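You operate a simulated robot arm through the tools that you are given. There is no shell and no other tool.

The job below is to be done with a simulated two-armed robot. You get a single attempt, and the scene is never put back.

Task
Start the fan and pulse the filters by hand till the display shows 200 Pa or less.
Fine: knob to HAND for it, stop at the first such reading, then knob to AUTO; leave the fan on. Harm nothing.

The check looks at the end state, three seconds after you hand in, the way a careful person would. Anything else that was tipped, shoved, dropped, spilled or broken makes it a failure.

Robot
Two 7-joint arms with two-finger parallel grippers on one trunk that stands fixed in place. Base frame: the origin is at the foot of the trunk, x ahead of it, y to its left, z up; the work surface is at about z = 630. Lengths are in mm, angles in degrees, forces in N, time in s.
The left shoulder is at [20, 170, 1378], the right one opposite. Each reaches about 811 mm from its shoulder. Payload 3.8 kg a hand.
The TCP of each hand is the grasp point between the finger pads, 30 mm short of the fingertips. In the tool frame z runs along the fingers and y along their closing line. The gripper opens to 110 mm. The fingers are 20 mm wide and 10 mm thick; the gripper's body (48 by 112 mm) begins 55 mm behind the TCP.
Orientation is that of the tool frame in the base frame, as a unit quaternion [x, y, z, w]. With the fingers straight down and closing along the base's y, the tool's x points along the base's -x, its y along +y and its z along -z.

Tools
- The arms move only by the tool send_rows. It takes "left_rows", "right_rows" or both (then of equal length, played together; a hand with none holds still); each is a list of rows, each a list of 6 numbers: the shift along the base's x, y, z in mm, then the turn, a rotation vector about the base's x, y, z in degrees. In form: [[tx, ty, tz, rx, ry, rz], ...]. A call has 1 to 20 rows; each row shifts and turns the commanded pose from where the row before left it. "left_claw" and "right_claw" are, for a hand that has rows, the opening in per cent of the stroke, from 0 (shut) to 100 (fully open), set as the call begins (left out, the last holds). Each row takes 0.2 s and may step no farther than 50 mm and 8.6 degrees from the row before; otherwise, or with a gripper value out of range, the whole call is refused. A pose out of reach is approached as far as the arm can. The call stops where the force on the tool passes 40 N (or 10 N more than at its start, if that is more) or the arm is blocked; 0.2 s more then pass. Each finger travels about 72 mm/s and halts on what it meets, pressing with about 44 N; the grip force reading is that of the motor and also rises with nothing between the fingers. The clock runs only during rows and for 0.2 s after the last one: add rows that do not move to give the fingers time. It gives the time, the measured TCP pose, the force on the tool (base axes), the opening and the grip force at its end, in the units of the frame above (readings bear some noise), with the torque about the TCP (base axes, N m) and any sound that the robot's microphone picked up.
- Cameras (640 x 400 px; columns grow to the right, rows downward): "scene" is now at [101.4, -48.9, 1571.9]; the picture's right is [-0.51, -0.86, 0.00], its down [-0.13, 0.08, -0.99] and it looks along [0.85, -0.50, -0.15] (base axes); focal length 214 px, centre (320, 200). "left" rides on the left gripper at [72, -17, -103] in its tool frame; the picture's right is [0.23, 0.97, 0.00], its down [-0.76, 0.18, -0.62] and it looks along [-0.61, 0.14, 0.78] (tool axes); focal length 222 px, centre (320, 200). "right" rides on the right gripper at [72, 17, -103] in its tool frame; the picture's right is [-0.23, 0.97, 0.00], its down [-0.76, -0.18, -0.62] and it looks along [-0.61, -0.14, 0.78] (tool axes); focal length 222 px, centre (320, 200). There is no depth. A picture from a camera that has moved, and an enlarged one, comes with that camera's place and axes in the base frame and with its lens.
- grab_frame(camera): a new picture of that camera. It takes no simulated time.
- move_column(by): moves the trunk up (or, below 0, down) by that many mm; the arms and the scene camera ride with it, the base frame stays. It gives what a move gives, with no picture.
- head_to(pan, tilt): turns the head with the scene camera to pan (to the left, within 80 degrees either way) and tilt (down, from -29 to 69), counted from straight ahead of the robot. It gives what a move gives.
- inspect(camera, box): a new picture of the part [left, top, right, bottom] of that camera's present view, enlarged. It takes no simulated time.
- sign_off(): hands the job in; it is judged then, once.

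Nothing tells you positions but the pictures and the camera data. Unless the task says otherwise, let go and move clear before handing in.

The tools are called as name(argument=value, ...) on one line, values as JSON. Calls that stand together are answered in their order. send_rows: Moves the arms, as the interface text tells. Its arguments: {"type":"object","properties":{"left_rows":{"type":"array"},"left_claw":{"type":"number"},"right_rows":{"type":"array"},"right_claw":{"type":"number"}},"required":[]} The other tools are called the same way: move_column (by) moves the trunk up or down; head_to (pan, tilt) turns the head that bears the scene camera; grab_frame (camera) takes a picture; inspect (camera, box) takes an enlarged picture of a part of a camera's view; sign_off () hands the job in.

At the start:

```text
clock: 0.0
left_eef_pos: [289.4, -38.8, 1593.6]
left_tool_rot: [0.001, 1.0, 0.0, 0.0]
left_ft_force: [0.6, 0.1, -0.4]
left_ft_torque: [-0.03, 0.01, 0.01]
left_width: 110.0
left_finger_force: 0.1
right_eef_pos: [371.0, -400.0, 1537.2]
right_tool_rot: [0.0, 1.0, -0.001, 0.0]
right_ft_force: [0.0, -0.3, -0.1]
right_ft_torque: [0.0, 0.02, 0.04]
right_width: 110.0
right_finger_force: 0.0
trunk travel left (down, up): [-475.0, 95.0]
head pan, tilt (commanded): [-30.6, 8.8]
```

scene: 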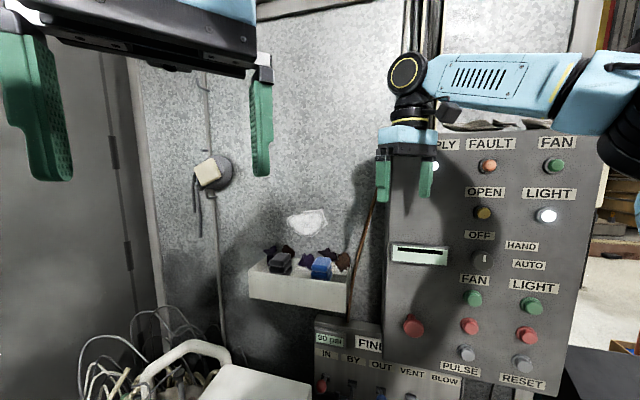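
right: 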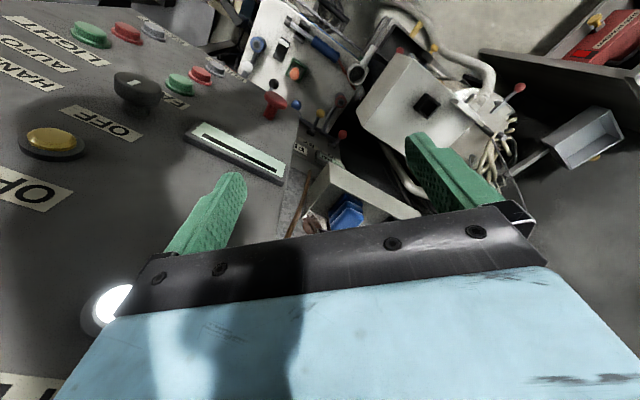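
left: 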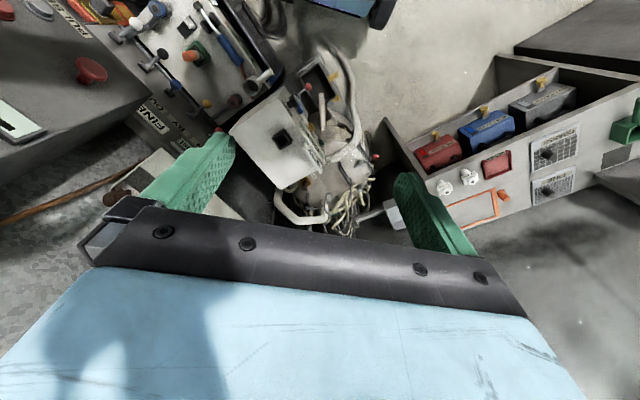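

I see a control panel ahead to the right with lamps, buttons, a knob (OFF/HAND/AUTO) and a display, with the right hand hanging in front of its upper left. I'll look closely at the panel first.

inspect(camera="scene", box=[380, 120, 600, 260])

inspect(camera="scene", box=[380, 230, 600, 400])

inspect(camera="right", box=[0, 0, 320, 200])

```text
2.86 times, centred on (490, 190) of scene
camera zoom: at [101.4, -48.9, 1571.9], right [-0.51, -0.86, 0.0], down [-0.13, 0.08, -0.99], along [0.85, -0.5, -0.15], focal length 613 px, centre (-166, 229)
```

zoom: 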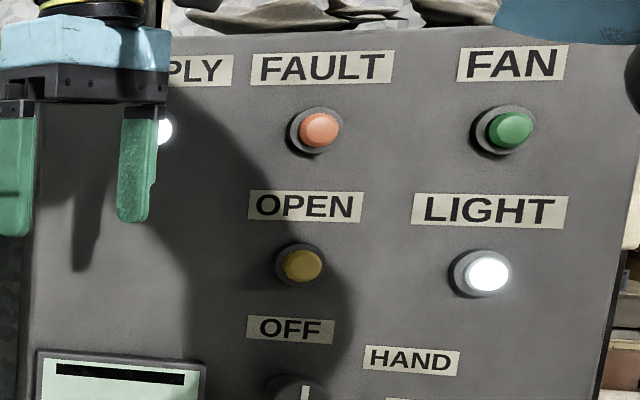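

```text
2.35 times, centred on (490, 315) of scene
camera zoom: at [101.4, -48.9, 1571.9], right [-0.51, -0.86, 0.0], down [-0.13, 0.08, -0.99], along [0.85, -0.5, -0.15], focal length 505 px, centre (-80, -71)
```

zoom: 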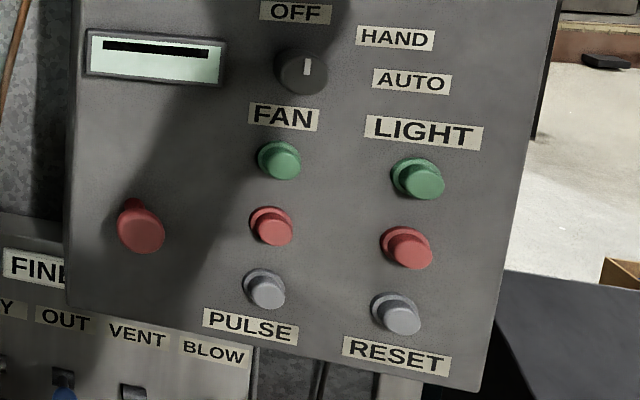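

```text
2.00 times, centred on (160, 100) of right
camera zoom: at [299.4, -382.4, 1640.1], right [0.23, 0.97, 0.0], down [0.76, -0.18, 0.62], along [0.61, -0.14, -0.78], focal length 444 px, centre (640, 400)
```

zoom: 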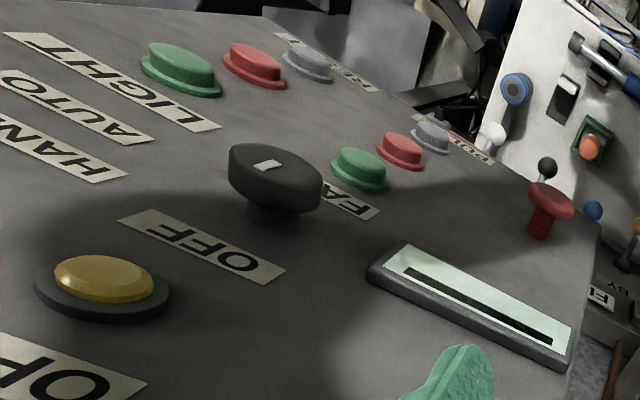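

The panel has supply/fault/open/fan/light lamps, a rotary knob with OFF/HAND/AUTO, fan green/red buttons, PULSE and RESET buttons, and a red mushroom. I'll turn the head to see everything around it, including the lower "FINE" panel.

head_to(pan=-40, tilt=30)

grab_frame(camera="scene")

```text
clock: 0.8
left_eef_pos: [290.2, -38.7, 1592.7]
left_tool_rot: [0.0, 1.0, 0.0, -0.001]
left_ft_force: [0.1, 0.0, -0.3]
left_ft_torque: [-0.03, 0.0, 0.01]
left_width: 110.2
left_finger_force: 0.0
right_eef_pos: [372.3, -399.3, 1536.6]
right_tool_rot: [0.0, 1.0, 0.0, 0.0]
right_ft_force: [0.5, -0.7, -0.8]
right_ft_torque: [-0.01, 0.0, 0.03]
right_width: 110.1
right_finger_force: 0.1
trunk travel left (down, up): [-475.0, 95.0]
head pan, tilt (commanded): [-40.0, 30.0]
```

```text
taken
camera scene: at [90.8, -59.8, 1537.6], right [-0.64, -0.77, 0.0], down [-0.38, 0.32, -0.87], along [0.66, -0.56, -0.5], focal length 214 px, centre (320, 200)
```

scene: 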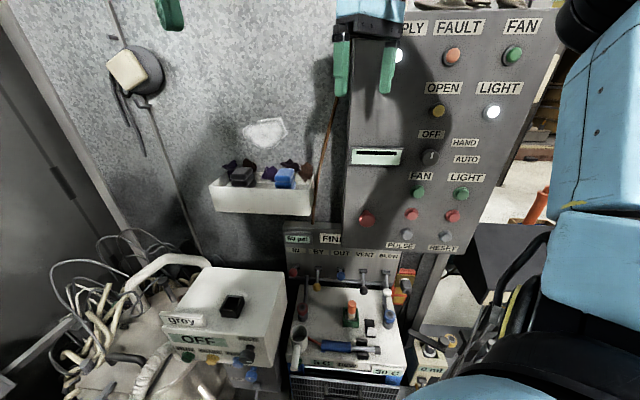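

The panel is the vertical plate to the right; below it is a separate "FINE" valve board and other gear to stay away from. I'll zoom in on the display, the lower board and the right arm's clearance.

inspect(camera="scene", box=[270, 210, 450, 390])

inspect(camera="scene", box=[340, 10, 560, 150])

inspect(camera="scene", box=[340, 120, 520, 260])

```text
2.22 times, centred on (360, 300) of scene
camera zoom: at [90.8, -59.8, 1537.6], right [-0.64, -0.77, 0.0], down [-0.38, 0.32, -0.87], along [0.66, -0.56, -0.5], focal length 477 px, centre (231, -22)
```

zoom: 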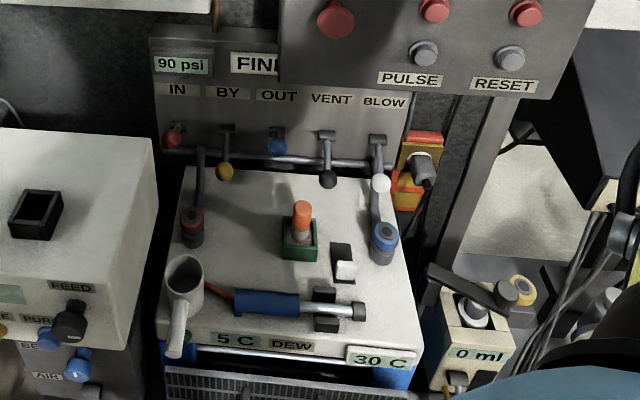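

```text
2.86 times, centred on (450, 80) of scene
camera zoom: at [90.8, -59.8, 1537.6], right [-0.64, -0.77, 0.0], down [-0.38, 0.32, -0.87], along [0.66, -0.56, -0.5], focal length 613 px, centre (-51, 543)
```

zoom: 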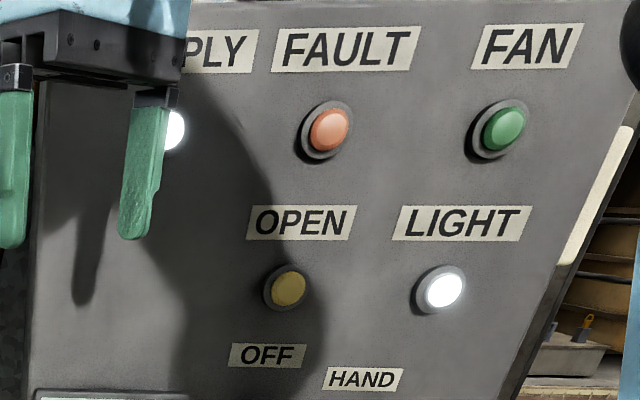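

```text
2.86 times, centred on (430, 190) of scene
camera zoom: at [90.8, -59.8, 1537.6], right [-0.64, -0.77, 0.0], down [-0.38, 0.32, -0.87], along [0.66, -0.56, -0.5], focal length 613 px, centre (6, 229)
```

zoom: 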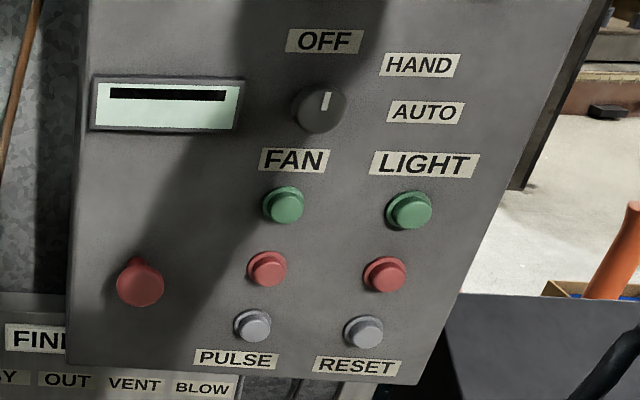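

The panel is a vertical plate turned about 45° to me (knob cap near [309, -597, 1365], display near [410, -515, 1369], its plane roughly x − y = 926). I'll back the right hand away from it and turn it about the vertical by −45° to line up with the panel normal.

send_rows(right_rows=[[-10, 10, -5, 0, 0, -7.5], [-10, 10, -5, 0, 0, -7.5], [-10, 10, -5, 0, 0, -7.5], [-10, 10, -5, 0, 0, -7.5], [-10, 10, -5, 0, 0, -7.5], [-10, 10, -5, 0, 0, -7.5]], right_claw=60)

grab_frame(camera="scene")

grab_frame(camera="right")

```text
clock: 2.2
left_eef_pos: [289.0, -38.8, 1591.5]
left_tool_rot: [0.001, 1.0, -0.001, -0.001]
left_ft_force: [0.4, 0.1, -0.4]
left_ft_torque: [0.02, -0.03, 0.02]
left_width: 110.0
left_finger_force: 0.1
right_eef_pos: [311.2, -338.2, 1507.6]
right_tool_rot: [0.383, 0.924, 0.0, 0.0]
right_ft_force: [-0.2, 0.5, 0.6]
right_ft_torque: [-0.03, 0.01, -0.01]
right_width: 66.1
right_finger_force: 0.1
trunk travel left (down, up): [-475.0, 95.0]
head pan, tilt (commanded): [-40.0, 30.0]
```

```text
taken
camera scene: at [90.3, -59.4, 1537.6], right [-0.64, -0.77, 0.0], down [-0.38, 0.32, -0.87], along [0.66, -0.56, -0.5], focal length 214 px, centre (320, 200)
```

scene: 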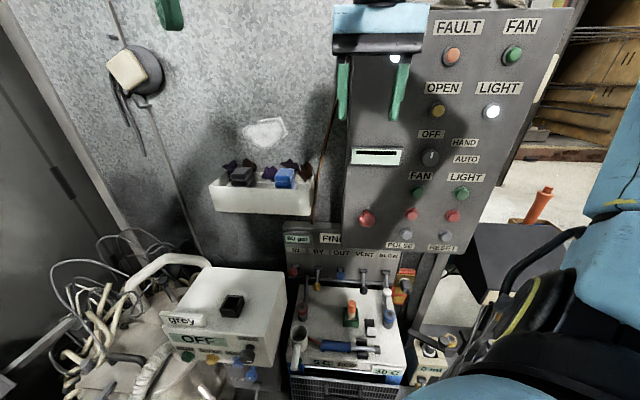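

```text
taken
camera right: at [272.0, -275.0, 1610.5], right [0.85, 0.53, 0.0], down [0.41, -0.67, 0.62], along [0.33, -0.53, -0.78], focal length 222 px, centre (320, 200)
```

right: 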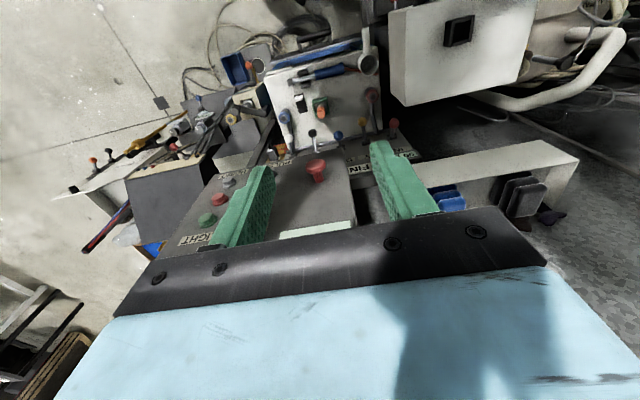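

The hand is now lined up about the vertical and clear of the panel. Next I pitch the fingers up toward the panel while moving gradually in front of the knob, in two stages.

send_rows(right_rows=[[-5, -15, -13, -5.79, -5.79, 0], [-5, -15, -13, -5.79, -5.79, 0], [-5, -15, -13, -5.79, -5.79, 0], [-5, -15, -13, -5.79, -5.79, 0], [-5, -15, -13, -5.79, -5.79, 0], [-5, -15, -13, -5.79, -5.79, 0]])

grab_frame(camera="scene")

grab_frame(camera="right")

```text
clock: 3.6
left_eef_pos: [288.3, -39.6, 1590.9]
left_tool_rot: [-0.001, 1.0, 0.001, 0.0]
left_ft_force: [-0.6, 0.2, -0.1]
left_ft_torque: [0.02, -0.01, 0.0]
left_width: 109.7
left_finger_force: 0.1
right_eef_pos: [281.6, -429.3, 1429.2]
right_tool_rot: [0.349, 0.84, -0.159, 0.385]
right_ft_force: [-0.8, -0.4, 0.7]
right_ft_torque: [0.01, 0.0, 0.02]
right_width: 66.3
right_finger_force: 0.1
trunk travel left (down, up): [-475.0, 95.0]
head pan, tilt (commanded): [-40.0, 30.0]
```

```text
taken
camera scene: at [90.1, -60.5, 1537.6], right [-0.64, -0.77, 0.0], down [-0.38, 0.32, -0.87], along [0.66, -0.56, -0.5], focal length 214 px, centre (320, 200)
```

scene: 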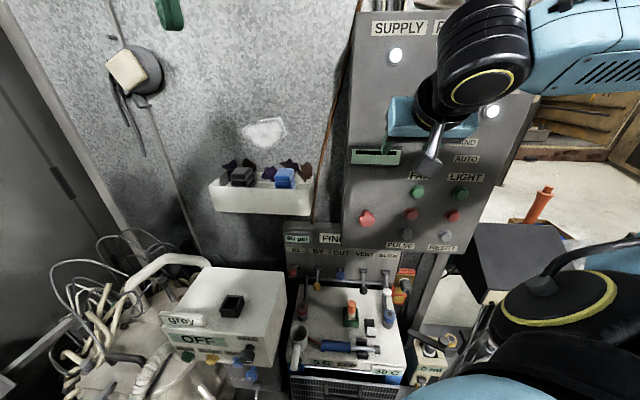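

```text
taken
camera right: at [204.3, -329.1, 1441.0], right [0.79, 0.58, 0.17], down [-0.11, -0.14, 0.98], along [0.6, -0.8, -0.05], focal length 222 px, centre (320, 200)
```

right: 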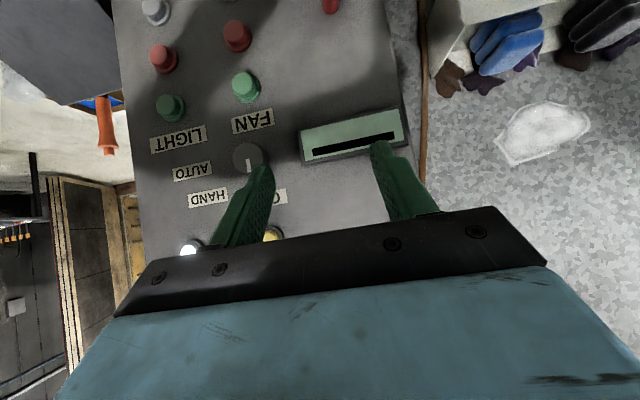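

The hand is halfway turned and the wrist camera sees the panel well (upside down). I finish the turn so the fingers point squarely at the panel, staying about 90 mm off it.

send_rows(right_rows=[[-9.4, -18.8, -12.8, -5.79, -5.79, 0], [-9.4, -18.8, -12.8, -5.79, -5.79, 0], [-9.4, -18.8, -12.8, -5.79, -5.79, 0], [-9.4, -18.8, -12.8, -5.79, -5.79, 0], [-9.4, -18.8, -12.8, -5.79, -5.79, 0], [0, 0, 0, 0, 0, 0]])

grab_frame(camera="scene")

grab_frame(camera="right")

```text
clock: 5.0
left_eef_pos: [289.2, -36.9, 1592.2]
left_tool_rot: [0.0, 1.0, 0.0, 0.0]
left_ft_force: [0.1, 0.0, 0.1]
left_ft_torque: [-0.01, -0.01, 0.04]
left_width: 110.0
left_finger_force: 0.2
right_eef_pos: [294.2, -576.8, 1416.0]
right_tool_rot: [0.27, 0.653, -0.27, 0.654]
right_ft_force: [-0.3, 0.1, 1.0]
right_ft_torque: [0.01, 0.02, 0.0]
right_width: 66.1
right_finger_force: 0.0
right hand out of reach, approached as far as the arm can: row 1, 2, 3, 4
trunk travel left (down, up): [-475.0, 95.0]
head pan, tilt (commanded): [-40.0, 30.0]
```

```text
taken
camera scene: at [91.2, -59.3, 1537.6], right [-0.64, -0.77, 0.0], down [-0.38, 0.32, -0.87], along [0.66, -0.56, -0.5], focal length 214 px, centre (320, 200)
```

scene: 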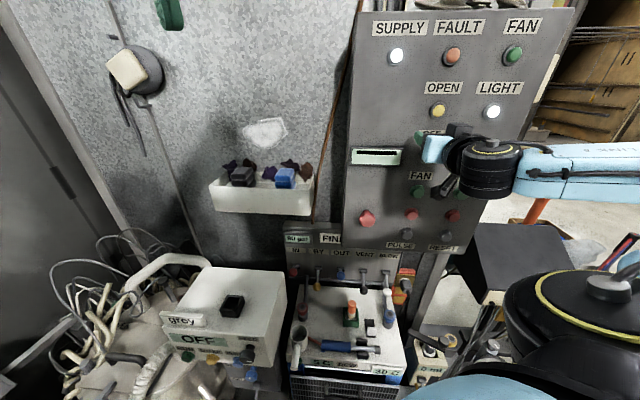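

```text
taken
camera right: at [232.8, -491.3, 1342.4], right [0.69, 0.69, 0.23], down [-0.57, 0.32, 0.76], along [0.45, -0.65, 0.61], focal length 222 px, centre (320, 200)
```

right: 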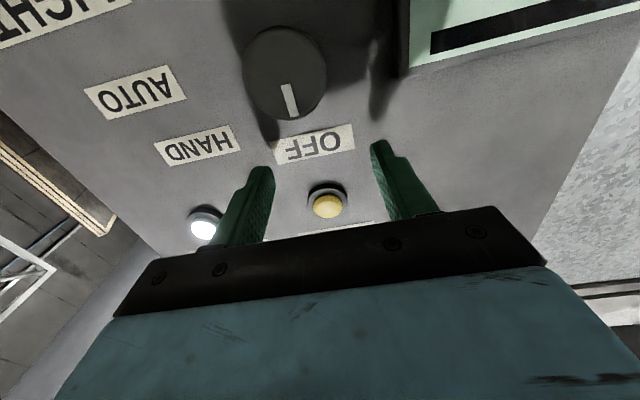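

The fingers now point squarely at the panel, but the arm could not fold that close to the body and ended nearer the panel than I asked (tips about 10 mm off, above the knob). I'll back straight out before anything else.

send_rows(right_rows=[[-10, 10, 0, 0, 0, 0], [-10, 10, 0, 0, 0, 0]])

```text
clock: 5.7
left_eef_pos: [289.2, -37.7, 1591.9]
left_tool_rot: [-0.001, 1.0, -0.001, 0.0]
left_ft_force: [-0.6, -0.5, 0.5]
left_ft_torque: [0.01, 0.04, 0.0]
left_width: 110.0
left_finger_force: 0.1
right_eef_pos: [291.8, -578.0, 1417.9]
right_tool_rot: [0.27, 0.653, -0.27, 0.654]
right_ft_force: [-0.5, -0.1, 0.1]
right_ft_torque: [-0.01, 0.0, 0.02]
right_width: 65.9
right_finger_force: 0.1
right hand out of reach, approached as far as the arm can: row 1, 2
trunk travel left (down, up): [-475.0, 95.0]
head pan, tilt (commanded): [-40.0, 30.0]
```

The arm can't fold back any further at this height, so I'll undo the last turn: pitch the fingers down again while rising and backing away from the panel.

send_rows(right_rows=[[-2, 4, 10, 5.79, 5.79, 0], [-2, 8, 12, 5.79, 5.79, 0], [-2, 12, 12, 5.79, 5.79, 0], [-2, 20, 12, 5.79, 5.79, 0], [-2, 25, 12, 5.79, 5.79, 0]])

head_to(pan=-75, tilt=40)

grab_frame(camera="scene")

grab_frame(camera="right")

```text
clock: 6.8
left_eef_pos: [290.0, -37.2, 1592.8]
left_tool_rot: [0.0, 1.0, -0.001, 0.0]
left_ft_force: [-1.1, -0.7, -0.5]
left_ft_torque: [-0.02, 0.03, -0.02]
left_width: 109.9
left_finger_force: 0.0
right_eef_pos: [282.7, -508.8, 1474.6]
right_tool_rot: [0.347, 0.841, -0.16, 0.382]
right_ft_force: [-0.4, 0.6, -0.3]
right_ft_torque: [0.0, 0.05, 0.01]
right_width: 66.0
right_finger_force: 0.1
trunk travel left (down, up): [-475.0, 95.0]
head pan, tilt (commanded): [-40.0, 30.0]
```

```text
clock: 7.9
left_eef_pos: [288.8, -38.3, 1592.8]
left_tool_rot: [0.0, 1.0, 0.0, 0.0]
left_ft_force: [0.0, -0.6, 0.4]
left_ft_torque: [0.0, 0.01, 0.0]
left_width: 109.8
left_finger_force: 0.0
right_eef_pos: [282.7, -509.5, 1474.8]
right_tool_rot: [0.348, 0.84, -0.159, 0.385]
right_ft_force: [-0.2, -0.3, 0.1]
right_ft_torque: [-0.02, 0.01, 0.01]
right_width: 66.2
right_finger_force: 0.1
trunk travel left (down, up): [-475.0, 95.0]
head pan, tilt (commanded): [-75.0, 40.0]
```

```text
taken
camera scene: at [43.8, -83.7, 1522.2], right [-0.97, -0.26, 0.0], down [-0.17, 0.62, -0.77], along [0.2, -0.74, -0.64], focal length 214 px, centre (320, 200)
```

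scene: 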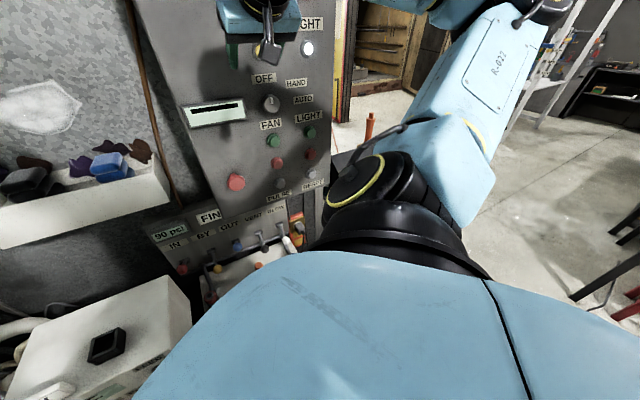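

```text
taken
camera right: at [205.2, -407.7, 1487.1], right [0.79, 0.58, 0.17], down [-0.11, -0.14, 0.98], along [0.6, -0.8, -0.05], focal length 222 px, centre (320, 200)
```

right: 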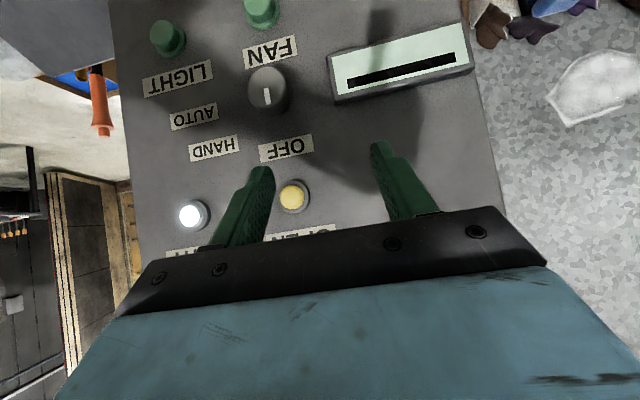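

The hand is out and clear; the trouble is only that hand height is level with the shoulder. Raising the trunk its full 95 mm gives the arm room to work downward onto the panel, and the space above is free.

move_column(by=95)

head_to(pan=-45, tilt=30)

grab_frame(camera="scene")

```text
clock: 9.2
left_eef_pos: [290.9, -39.5, 1687.7]
left_tool_rot: [0.0, 1.0, 0.001, -0.001]
left_ft_force: [0.5, 0.3, 0.2]
left_ft_torque: [-0.02, 0.0, 0.02]
left_width: 110.2
left_finger_force: 0.0
right_eef_pos: [281.9, -508.4, 1569.4]
right_tool_rot: [0.348, 0.84, -0.159, 0.384]
right_ft_force: [0.0, -0.6, -0.1]
right_ft_torque: [0.0, 0.0, 0.02]
right_width: 65.9
right_finger_force: 0.1
trunk travel left (down, up): [-570.0, 0.0]
head pan, tilt (commanded): [-75.0, 40.0]
```

```text
clock: 10.1
left_eef_pos: [288.9, -38.6, 1686.5]
left_tool_rot: [0.0, 1.0, 0.0, -0.001]
left_ft_force: [0.7, 1.0, 0.0]
left_ft_torque: [0.01, 0.02, 0.03]
left_width: 109.8
left_finger_force: 0.1
right_eef_pos: [283.1, -510.7, 1569.5]
right_tool_rot: [0.349, 0.84, -0.159, 0.384]
right_ft_force: [-0.1, -0.3, 0.1]
right_ft_torque: [-0.01, 0.0, -0.01]
right_width: 65.9
right_finger_force: 0.0
trunk travel left (down, up): [-570.0, 0.0]
head pan, tilt (commanded): [-45.0, 30.0]
```

```text
taken
camera scene: at [85.5, -65.7, 1632.5], right [-0.71, -0.71, 0.0], down [-0.35, 0.35, -0.87], along [0.61, -0.61, -0.5], focal length 214 px, centre (320, 200)
```

scene: 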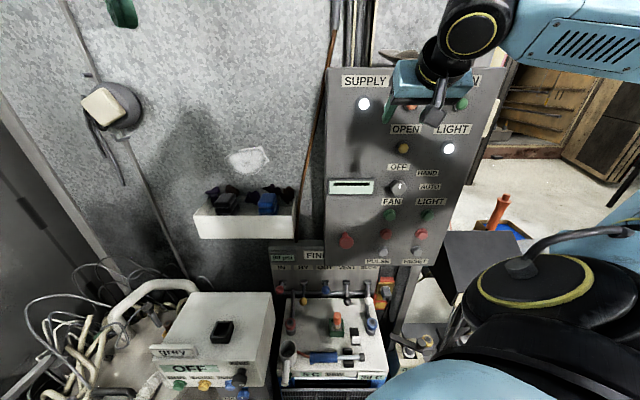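

With the head at −45° the panel's rows lie exactly level in the picture, so the panel faces at 45° as assumed. I'll zoom to measure button positions precisely.

inspect(camera="scene", box=[320, 150, 480, 270])

grab_frame(camera="right")

```text
3.33 times, centred on (400, 210) of scene
camera zoom: at [85.5, -65.7, 1632.5], right [-0.71, -0.71, 0.0], down [-0.35, 0.35, -0.87], along [0.61, -0.61, -0.5], focal length 715 px, centre (53, 167)
```

zoom: 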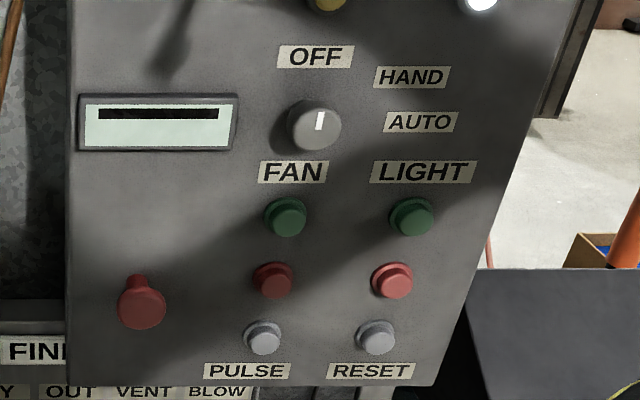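

```text
taken
camera right: at [205.1, -407.7, 1582.3], right [0.79, 0.58, 0.17], down [-0.11, -0.14, 0.98], along [0.6, -0.8, -0.05], focal length 222 px, centre (320, 200)
```

right: 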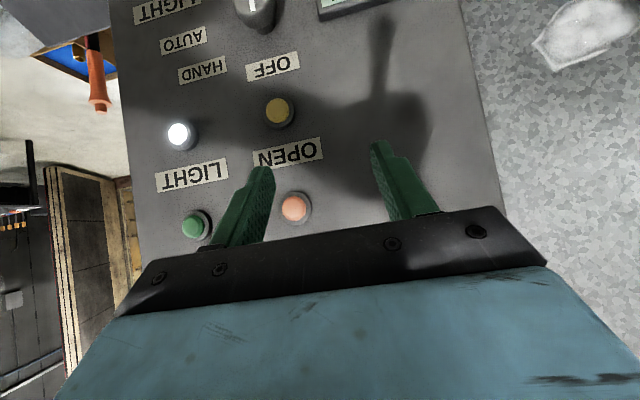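

Measured in panel coordinates (E to the right along the panel, z up): knob E≈200, z≈1370; FAN green z≈1273; FAN red z≈1202; PULSE z≈1128, all in one column about E≈198. I'll swing the hand right, clear of the panel, then descend while levelling the fingers.

send_rows(right_rows=[[-24, -24, 0, 0, 0, 0], [-24, -24, 0, 0, 0, 0], [-24, -24, 0, 0, 0, 0], [-24, -24, 0, 0, 0, 0], [-24, -24, 0, 0, 0, 0]])

grab_frame(camera="scene")

```text
clock: 11.3
left_eef_pos: [288.5, -38.1, 1688.0]
left_tool_rot: [0.0, 1.0, 0.0, 0.0]
left_ft_force: [-0.2, 0.6, -0.3]
left_ft_torque: [0.03, 0.01, 0.03]
left_width: 110.2
left_finger_force: 0.1
right_eef_pos: [160.4, -629.9, 1569.7]
right_tool_rot: [0.348, 0.84, -0.159, 0.384]
right_ft_force: [-0.1, 0.5, 0.0]
right_ft_torque: [-0.01, -0.03, 0.01]
right_width: 66.0
right_finger_force: 0.0
trunk travel left (down, up): [-570.0, 0.0]
head pan, tilt (commanded): [-45.0, 30.0]
```

```text
taken
camera scene: at [84.9, -65.9, 1632.6], right [-0.71, -0.71, 0.0], down [-0.35, 0.35, -0.87], along [0.61, -0.61, -0.5], focal length 214 px, centre (320, 200)
```

scene: 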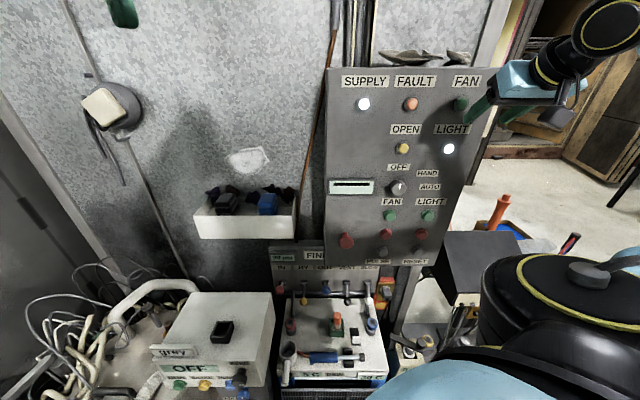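

The hand is right of the lamps and the view of the panel is unblocked. Now I descend and level the fingers together.

send_rows(right_rows=[[0, 0, -36, -3.62, -3.62, 0], [0, 0, -36, -3.62, -3.62, 0], [0, 0, -36, -3.62, -3.62, 0], [0, 0, -36, -3.62, -3.62, 0], [0, 0, -36, -3.62, -3.62, 0], [0, 0, -36, -3.62, -3.62, 0], [0, 0, -36, -3.62, -3.62, 0], [0, 0, -36, -3.62, -3.62, 0]])

grab_frame(camera="scene")

grab_frame(camera="right")

```text
clock: 13.1
left_eef_pos: [290.3, -39.6, 1686.6]
left_tool_rot: [0.0, 1.0, 0.001, -0.001]
left_ft_force: [-0.1, -1.3, 0.7]
left_ft_torque: [-0.01, 0.0, 0.0]
left_width: 110.0
left_finger_force: 0.1
right_eef_pos: [200.1, -622.9, 1351.2]
right_tool_rot: [0.278, 0.673, -0.261, 0.634]
right_ft_force: [0.8, -0.8, -0.6]
right_ft_torque: [0.04, 0.01, -0.03]
right_width: 66.3
right_finger_force: 0.1
right hand out of reach, approached as far as the arm can: row 4, 5, 6
trunk travel left (down, up): [-570.0, 0.0]
head pan, tilt (commanded): [-45.0, 30.0]
```

```text
taken
camera scene: at [86.1, -66.5, 1632.5], right [-0.71, -0.71, 0.0], down [-0.35, 0.35, -0.87], along [0.61, -0.61, -0.5], focal length 214 px, centre (320, 200)
```

scene: 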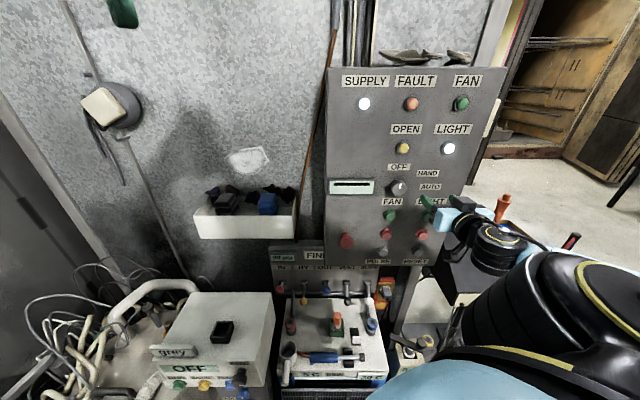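

```text
taken
camera right: at [135.3, -534.9, 1284.8], right [0.7, 0.68, 0.23], down [-0.53, 0.28, 0.8], along [0.48, -0.68, 0.56], focal length 222 px, centre (320, 200)
```

right: 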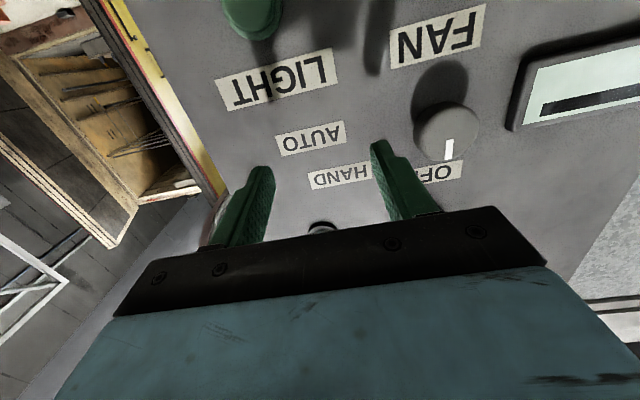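

The arm has re-folded with the elbow low and the fingers nearly level (about 3.6° short), in front of the right-hand column with tips ~40 mm off the panel. I'll finish levelling and drop a bit to test the working room.

send_rows(right_rows=[[-5, 5, -25, -1.27, -1.27, 0], [-5, 5, -25, -1.27, -1.27, 0], [0, 0, -20, 0, 0, 0]])

grab_frame(camera="scene")

grab_frame(camera="right")

```text
clock: 13.9
left_eef_pos: [288.9, -38.3, 1687.8]
left_tool_rot: [0.0, 1.0, 0.001, -0.001]
left_ft_force: [-0.7, -0.7, 0.2]
left_ft_torque: [0.01, -0.02, -0.01]
left_width: 110.3
left_finger_force: 0.0
right_eef_pos: [188.9, -613.1, 1281.0]
right_tool_rot: [0.271, 0.651, -0.271, 0.655]
right_ft_force: [0.1, -0.1, -0.5]
right_ft_torque: [0.03, 0.03, 0.01]
right_width: 66.1
right_finger_force: 0.1
trunk travel left (down, up): [-570.0, 0.0]
head pan, tilt (commanded): [-45.0, 30.0]
```

```text
taken
camera scene: at [85.6, -65.6, 1632.6], right [-0.71, -0.71, 0.0], down [-0.35, 0.35, -0.87], along [0.61, -0.61, -0.5], focal length 214 px, centre (320, 200)
```

scene: 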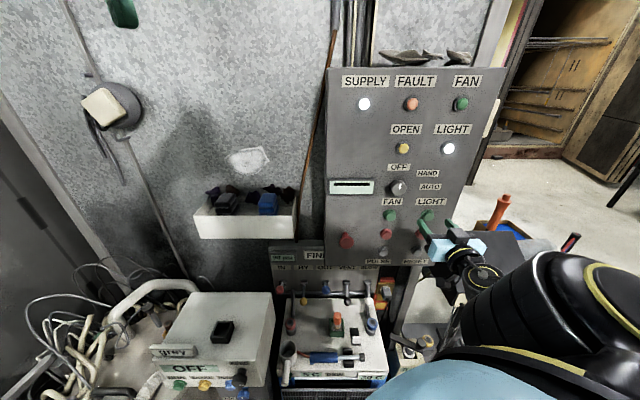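

```text
taken
camera right: at [127.1, -527.9, 1208.4], right [0.69, 0.69, 0.23], down [-0.57, 0.32, 0.76], along [0.45, -0.65, 0.61], focal length 222 px, centre (320, 200)
```

right: 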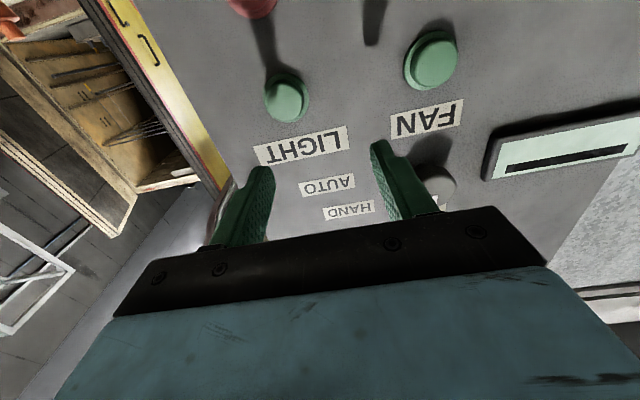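

The fingers are level and about 58 mm off the panel. Before approaching I'll take enlarged views from both cameras to pin down depth and button heights more exactly.

inspect(camera="right", box=[240, 0, 640, 220])

inspect(camera="scene", box=[325, 170, 445, 245])

```text
1.60 times, centred on (440, 110) of right
camera zoom: at [127.1, -527.9, 1208.4], right [0.69, 0.69, 0.23], down [-0.57, 0.32, 0.76], along [0.45, -0.65, 0.61], focal length 355 px, centre (128, 344)
```

zoom: 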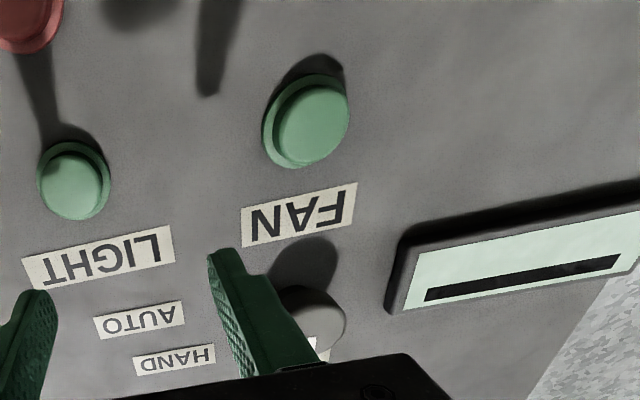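

```text
5.33 times, centred on (385, 208) of scene
camera zoom: at [85.6, -65.6, 1632.6], right [-0.71, -0.71, 0.0], down [-0.35, 0.35, -0.87], along [0.61, -0.61, -0.5], focal length 1144 px, centre (-27, 160)
```

zoom: 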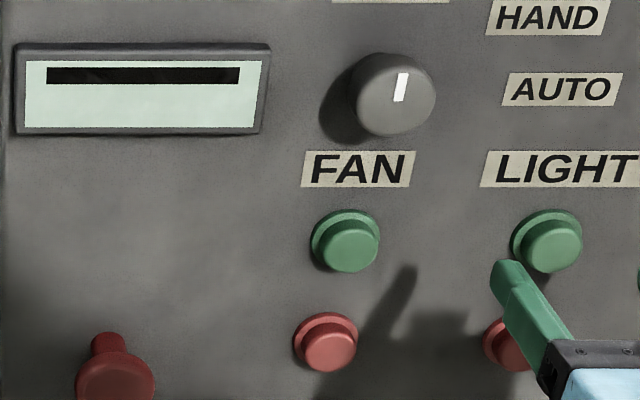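

Re-triangulating the flat labels puts the panel face a little deeper, at about N≈−668 (x−y≈945), with the control column at E≈204. I'll shift left to that column at this height, still ~60 mm off the panel.

send_rows(right_rows=[[22.4, 22.4, 0, 0, 0, 0], [22.4, 22.4, 0, 0, 0, 0], [22.4, 22.4, 0, 0, 0, 0]])

grab_frame(camera="right")

grab_frame(camera="scene")

```text
clock: 14.7
left_eef_pos: [288.8, -36.6, 1688.1]
left_tool_rot: [0.0, 1.0, 0.0, 0.0]
left_ft_force: [-0.1, 0.0, -0.3]
left_ft_torque: [-0.02, 0.01, 0.01]
left_width: 109.7
left_finger_force: 0.1
right_eef_pos: [246.0, -553.0, 1285.7]
right_tool_rot: [0.27, 0.651, -0.272, 0.655]
right_ft_force: [0.7, 0.6, 0.6]
right_ft_torque: [0.0, -0.01, 0.02]
right_width: 66.0
right_finger_force: 0.1
right hand out of reach, approached as far as the arm can: row 3
trunk travel left (down, up): [-570.0, 0.0]
head pan, tilt (commanded): [-45.0, 30.0]
```

```text
taken
camera right: at [185.0, -468.1, 1211.8], right [0.69, 0.69, 0.23], down [-0.57, 0.32, 0.76], along [0.45, -0.65, 0.61], focal length 222 px, centre (320, 200)
```

right: 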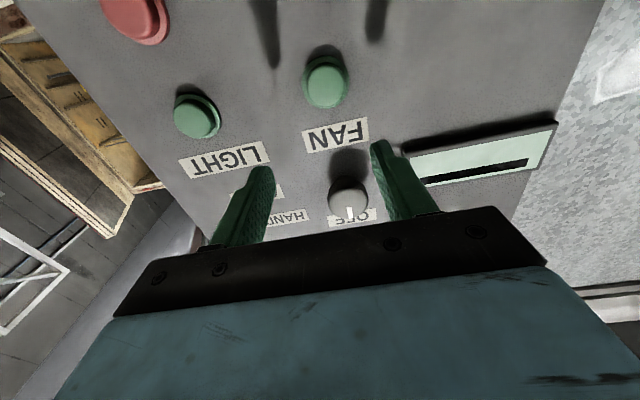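

```text
taken
camera scene: at [85.1, -64.7, 1632.6], right [-0.71, -0.71, 0.0], down [-0.35, 0.35, -0.87], along [0.61, -0.61, -0.5], focal length 214 px, centre (320, 200)
```

scene: 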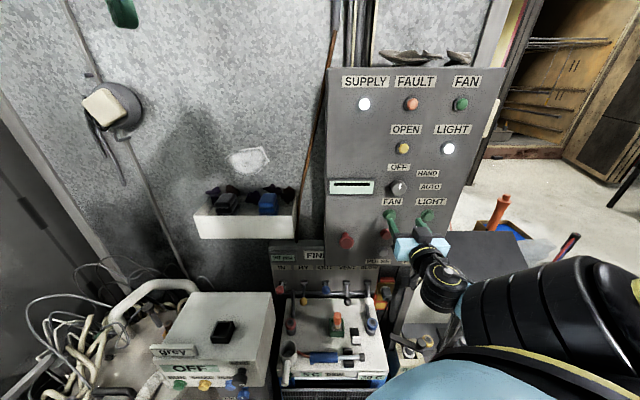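

I'm now about 13 mm right of the column and the arm is at its fold limit here. Wrist-camera triangulation gives a consistent panel face at N≈−667, FAN label at E≈204, z≈1298. I'll zoom on the knob to get its centre and depth.

inspect(camera="right", box=[260, 40, 460, 240])

inspect(camera="scene", box=[350, 160, 450, 240])

```text
2.00 times, centred on (360, 140) of right
camera zoom: at [185.0, -468.1, 1211.8], right [0.69, 0.69, 0.23], down [-0.57, 0.32, 0.76], along [0.45, -0.65, 0.61], focal length 444 px, centre (240, 320)
```

zoom: 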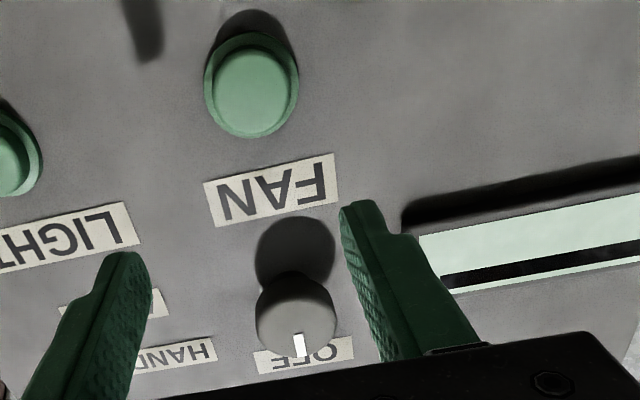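

```text
5.00 times, centred on (400, 200) of scene
camera zoom: at [85.1, -64.7, 1632.6], right [-0.71, -0.71, 0.0], down [-0.35, 0.35, -0.87], along [0.61, -0.61, -0.5], focal length 1072 px, centre (-80, 200)
```

zoom: 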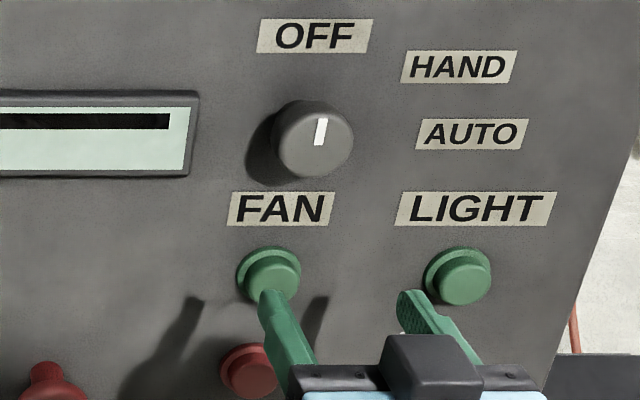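

Knob front is about 33 mm proud (N≈−634), centre E≈204, z≈1358, diameter ~40 mm. Since the arm can't back away at knob height, I'll come in below it (above the green button, over the flat FAN label) with open fingers and then slide up so they straddle the knob. First the forward move.

send_rows(right_rows=[[12, -12, 5, 0, 0, 0], [8, -8, 5, 0, 0, 0]])

```text
clock: 15.3
left_eef_pos: [288.6, -38.4, 1687.8]
left_tool_rot: [0.0, 1.0, 0.0, 0.0]
left_ft_force: [-0.1, -0.6, -0.6]
left_ft_torque: [-0.04, 0.01, 0.0]
left_width: 110.0
left_finger_force: 0.0
right_eef_pos: [266.6, -574.3, 1294.8]
right_tool_rot: [0.27, 0.652, -0.271, 0.654]
right_ft_force: [0.2, -0.3, -0.1]
right_ft_torque: [0.01, -0.02, -0.02]
right_width: 66.1
right_finger_force: 0.0
trunk travel left (down, up): [-570.0, 0.0]
head pan, tilt (commanded): [-45.0, 30.0]
```

The move landed as asked. Now I centre on the knob column (E=204) and go forward so tips are ~25 mm off the panel, then check the view.

send_rows(right_rows=[[10.8, -1.4, 3, 0, 0, 0], [10.9, -1.5, 2, 0, 0, 0]])

grab_frame(camera="right")

inspect(camera="scene", box=[350, 160, 450, 240])

```text
clock: 15.9
left_eef_pos: [290.4, -38.0, 1687.3]
left_tool_rot: [0.001, 1.0, 0.0, 0.0]
left_ft_force: [0.3, 0.0, 0.2]
left_ft_torque: [-0.02, 0.01, 0.01]
left_width: 109.9
left_finger_force: 0.0
right_eef_pos: [288.8, -577.5, 1301.6]
right_tool_rot: [0.269, 0.653, -0.27, 0.654]
right_ft_force: [0.1, -0.2, -0.8]
right_ft_torque: [0.0, -0.02, 0.02]
right_width: 66.2
right_finger_force: 0.1
trunk travel left (down, up): [-570.0, 0.0]
head pan, tilt (commanded): [-45.0, 30.0]
```

```text
taken
camera right: at [226.5, -492.6, 1227.5], right [0.69, 0.69, 0.23], down [-0.57, 0.32, 0.76], along [0.45, -0.65, 0.61], focal length 222 px, centre (320, 200)
```

right: 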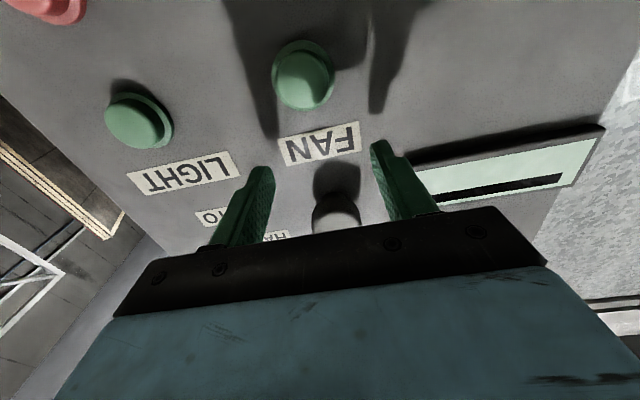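

```text
5.00 times, centred on (400, 200) of scene
camera zoom: at [85.7, -65.8, 1632.6], right [-0.71, -0.71, 0.0], down [-0.35, 0.35, -0.87], along [0.61, -0.61, -0.5], focal length 1072 px, centre (-80, 200)
```

zoom: 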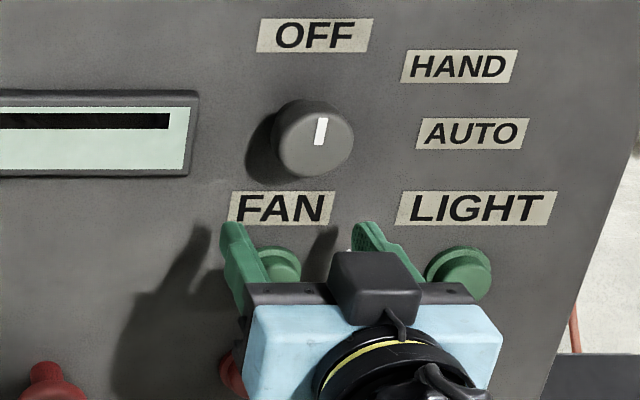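

The hand is centred on the knob column (the knob appears exactly where expected at E=204). I go 10 mm further in and slide up in small steps to bring the knob between the fingers.

send_rows(right_rows=[[7, -7, 0, 0, 0, 0], [0, 0, 10, 0, 0, 0], [0, 0, 10, 0, 0, 0], [0, 0, 10, 0, 0, 0]])

grab_frame(camera="right")

inspect(camera="scene", box=[350, 160, 450, 240])

```text
clock: 16.9
left_eef_pos: [289.3, -37.8, 1687.3]
left_tool_rot: [0.0, 1.0, 0.0, 0.0]
left_ft_force: [0.0, 0.1, -0.2]
left_ft_torque: [-0.03, 0.01, -0.02]
left_width: 110.1
left_finger_force: 0.0
right_eef_pos: [295.6, -586.0, 1331.3]
right_tool_rot: [0.271, 0.652, -0.272, 0.654]
right_ft_force: [0.4, 1.3, -0.7]
right_ft_torque: [0.03, 0.0, 0.0]
right_width: 66.1
right_finger_force: 0.1
trunk travel left (down, up): [-570.0, 0.0]
head pan, tilt (commanded): [-45.0, 30.0]
```

```text
taken
camera right: at [233.4, -499.4, 1258.1], right [0.69, 0.69, 0.23], down [-0.57, 0.32, 0.76], along [0.45, -0.65, 0.61], focal length 222 px, centre (320, 200)
```

right: 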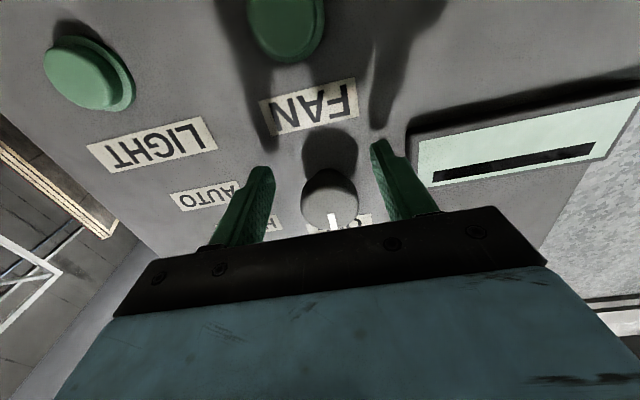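

```text
5.00 times, centred on (400, 200) of scene
camera zoom: at [85.6, -65.7, 1632.6], right [-0.71, -0.71, 0.0], down [-0.35, 0.35, -0.87], along [0.61, -0.61, -0.5], focal length 1072 px, centre (-80, 200)
```

zoom: 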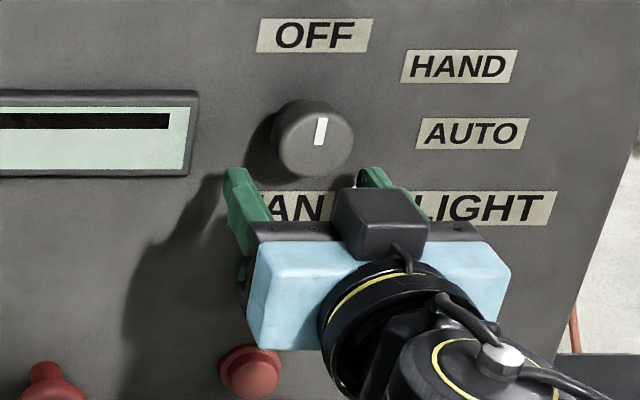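

The knob is moving in between the fingers, centred (±1 mm) with clearance on both sides. I rise the remaining 27 mm.

send_rows(right_rows=[[0, 0, 9, 0, 0, 0], [0, 0, 9, 0, 0, 0], [0, 0, 9, 0, 0, 0]])

grab_frame(camera="right")

inspect(camera="scene", box=[350, 160, 450, 240])

```text
clock: 17.7
left_eef_pos: [288.4, -39.1, 1687.8]
left_tool_rot: [0.0, 1.0, 0.0, 0.0]
left_ft_force: [0.9, -0.2, 0.1]
left_ft_torque: [0.01, -0.02, -0.02]
left_width: 110.1
left_finger_force: 0.1
right_eef_pos: [294.5, -584.8, 1359.7]
right_tool_rot: [0.27, 0.651, -0.271, 0.655]
right_ft_force: [-0.8, 0.0, 0.3]
right_ft_torque: [0.0, 0.03, 0.0]
right_width: 66.0
right_finger_force: 0.1
trunk travel left (down, up): [-570.0, 0.0]
head pan, tilt (commanded): [-45.0, 30.0]
```

```text
taken
camera right: at [234.0, -499.5, 1285.8], right [0.69, 0.69, 0.23], down [-0.57, 0.32, 0.76], along [0.45, -0.65, 0.61], focal length 222 px, centre (320, 200)
```

right: 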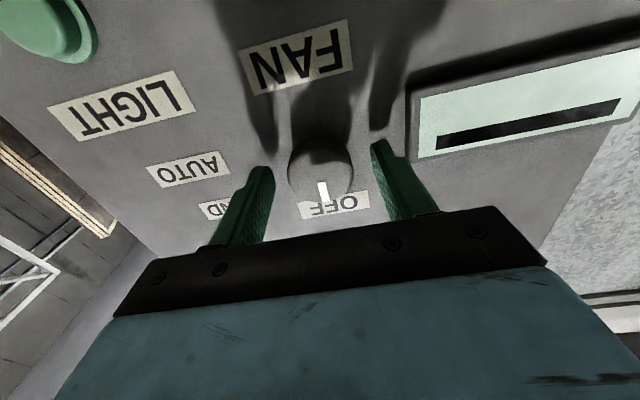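

```text
5.00 times, centred on (400, 200) of scene
camera zoom: at [85.6, -65.6, 1632.6], right [-0.71, -0.71, 0.0], down [-0.35, 0.35, -0.87], along [0.61, -0.61, -0.5], focal length 1072 px, centre (-80, 200)
```

zoom: 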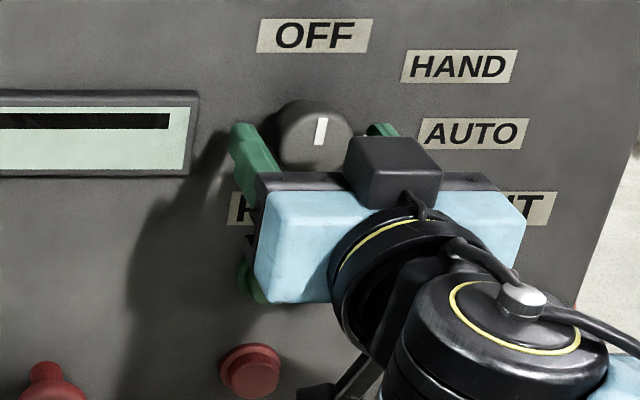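

The knob sits between the fingers, centred, with ~18 mm of overlap. I raise 2 mm and close to grip it.

send_rows(right_rows=[[0, 0, 2, 0, 0, 0], [0, 0, 0, 0, 0, 0], [0, 0, 0, 0, 0, 0]], right_claw=20)

grab_frame(camera="right")

```text
clock: 18.5
left_eef_pos: [290.0, -39.4, 1687.5]
left_tool_rot: [0.0, 1.0, 0.0, 0.0]
left_ft_force: [0.2, 1.1, -0.3]
left_ft_torque: [0.0, -0.02, -0.02]
left_width: 110.0
left_finger_force: 0.1
right_eef_pos: [296.0, -584.6, 1360.4]
right_tool_rot: [0.271, 0.652, -0.271, 0.654]
right_ft_force: [-1.0, 0.1, -3.8]
right_ft_torque: [0.07, 0.08, -0.08]
right_width: 41.2
right_finger_force: 44.9
trunk travel left (down, up): [-570.0, 0.0]
head pan, tilt (commanded): [-45.0, 30.0]
```

```text
taken
camera right: at [233.8, -499.5, 1287.1], right [0.69, 0.69, 0.23], down [-0.57, 0.32, 0.76], along [0.45, -0.65, 0.61], focal length 222 px, centre (320, 200)
```

right: 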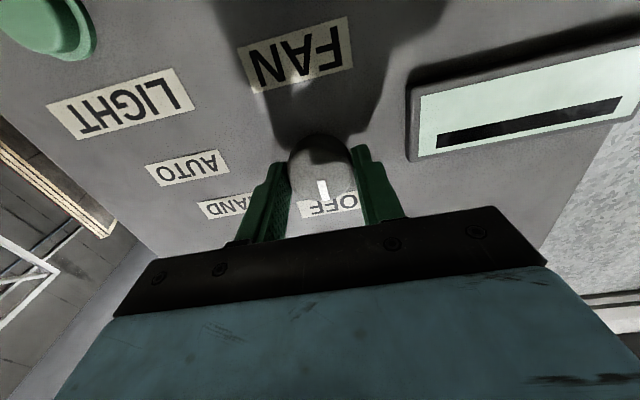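

The grip is firm at 41 mm. I start turning clockwise about the panel normal: first 15°, checking forces.

send_rows(right_rows=[[0, 0, 0, 3.54, -3.54, 0], [0, 0, 0, 3.54, -3.54, 0], [0, 0, 0, 3.54, -3.54, 0]])

grab_frame(camera="right")

inspect(camera="scene", box=[350, 160, 450, 240])

```text
clock: 19.3
left_eef_pos: [289.6, -38.1, 1688.2]
left_tool_rot: [0.0, 1.0, 0.0, 0.0]
left_ft_force: [0.5, 0.7, -0.5]
left_ft_torque: [0.02, 0.03, 0.02]
left_width: 110.2
left_finger_force: 0.1
right_eef_pos: [294.7, -584.9, 1360.3]
right_tool_rot: [0.355, 0.61, -0.184, 0.684]
right_ft_force: [-1.4, -1.1, -0.2]
right_ft_torque: [0.89, 0.9, 0.23]
right_width: 41.7
right_finger_force: 45.1
trunk travel left (down, up): [-570.0, 0.0]
head pan, tilt (commanded): [-45.0, 30.0]
```

```text
taken
camera right: at [247.0, -486.6, 1293.9], right [0.62, 0.62, 0.47], down [-0.7, 0.18, 0.69], along [0.34, -0.76, 0.55], focal length 222 px, centre (320, 200)
```

right: 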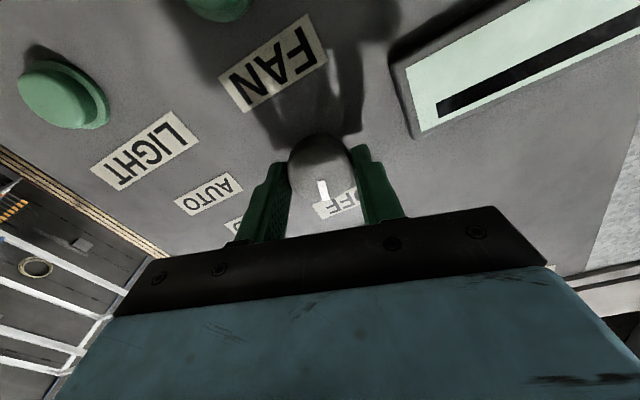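

```text
5.00 times, centred on (400, 200) of scene
camera zoom: at [85.4, -66.1, 1632.6], right [-0.71, -0.71, 0.0], down [-0.35, 0.35, -0.87], along [0.61, -0.61, -0.5], focal length 1072 px, centre (-80, 200)
```

zoom: 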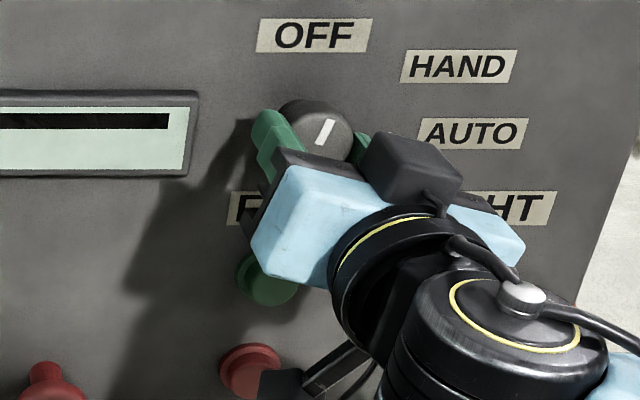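

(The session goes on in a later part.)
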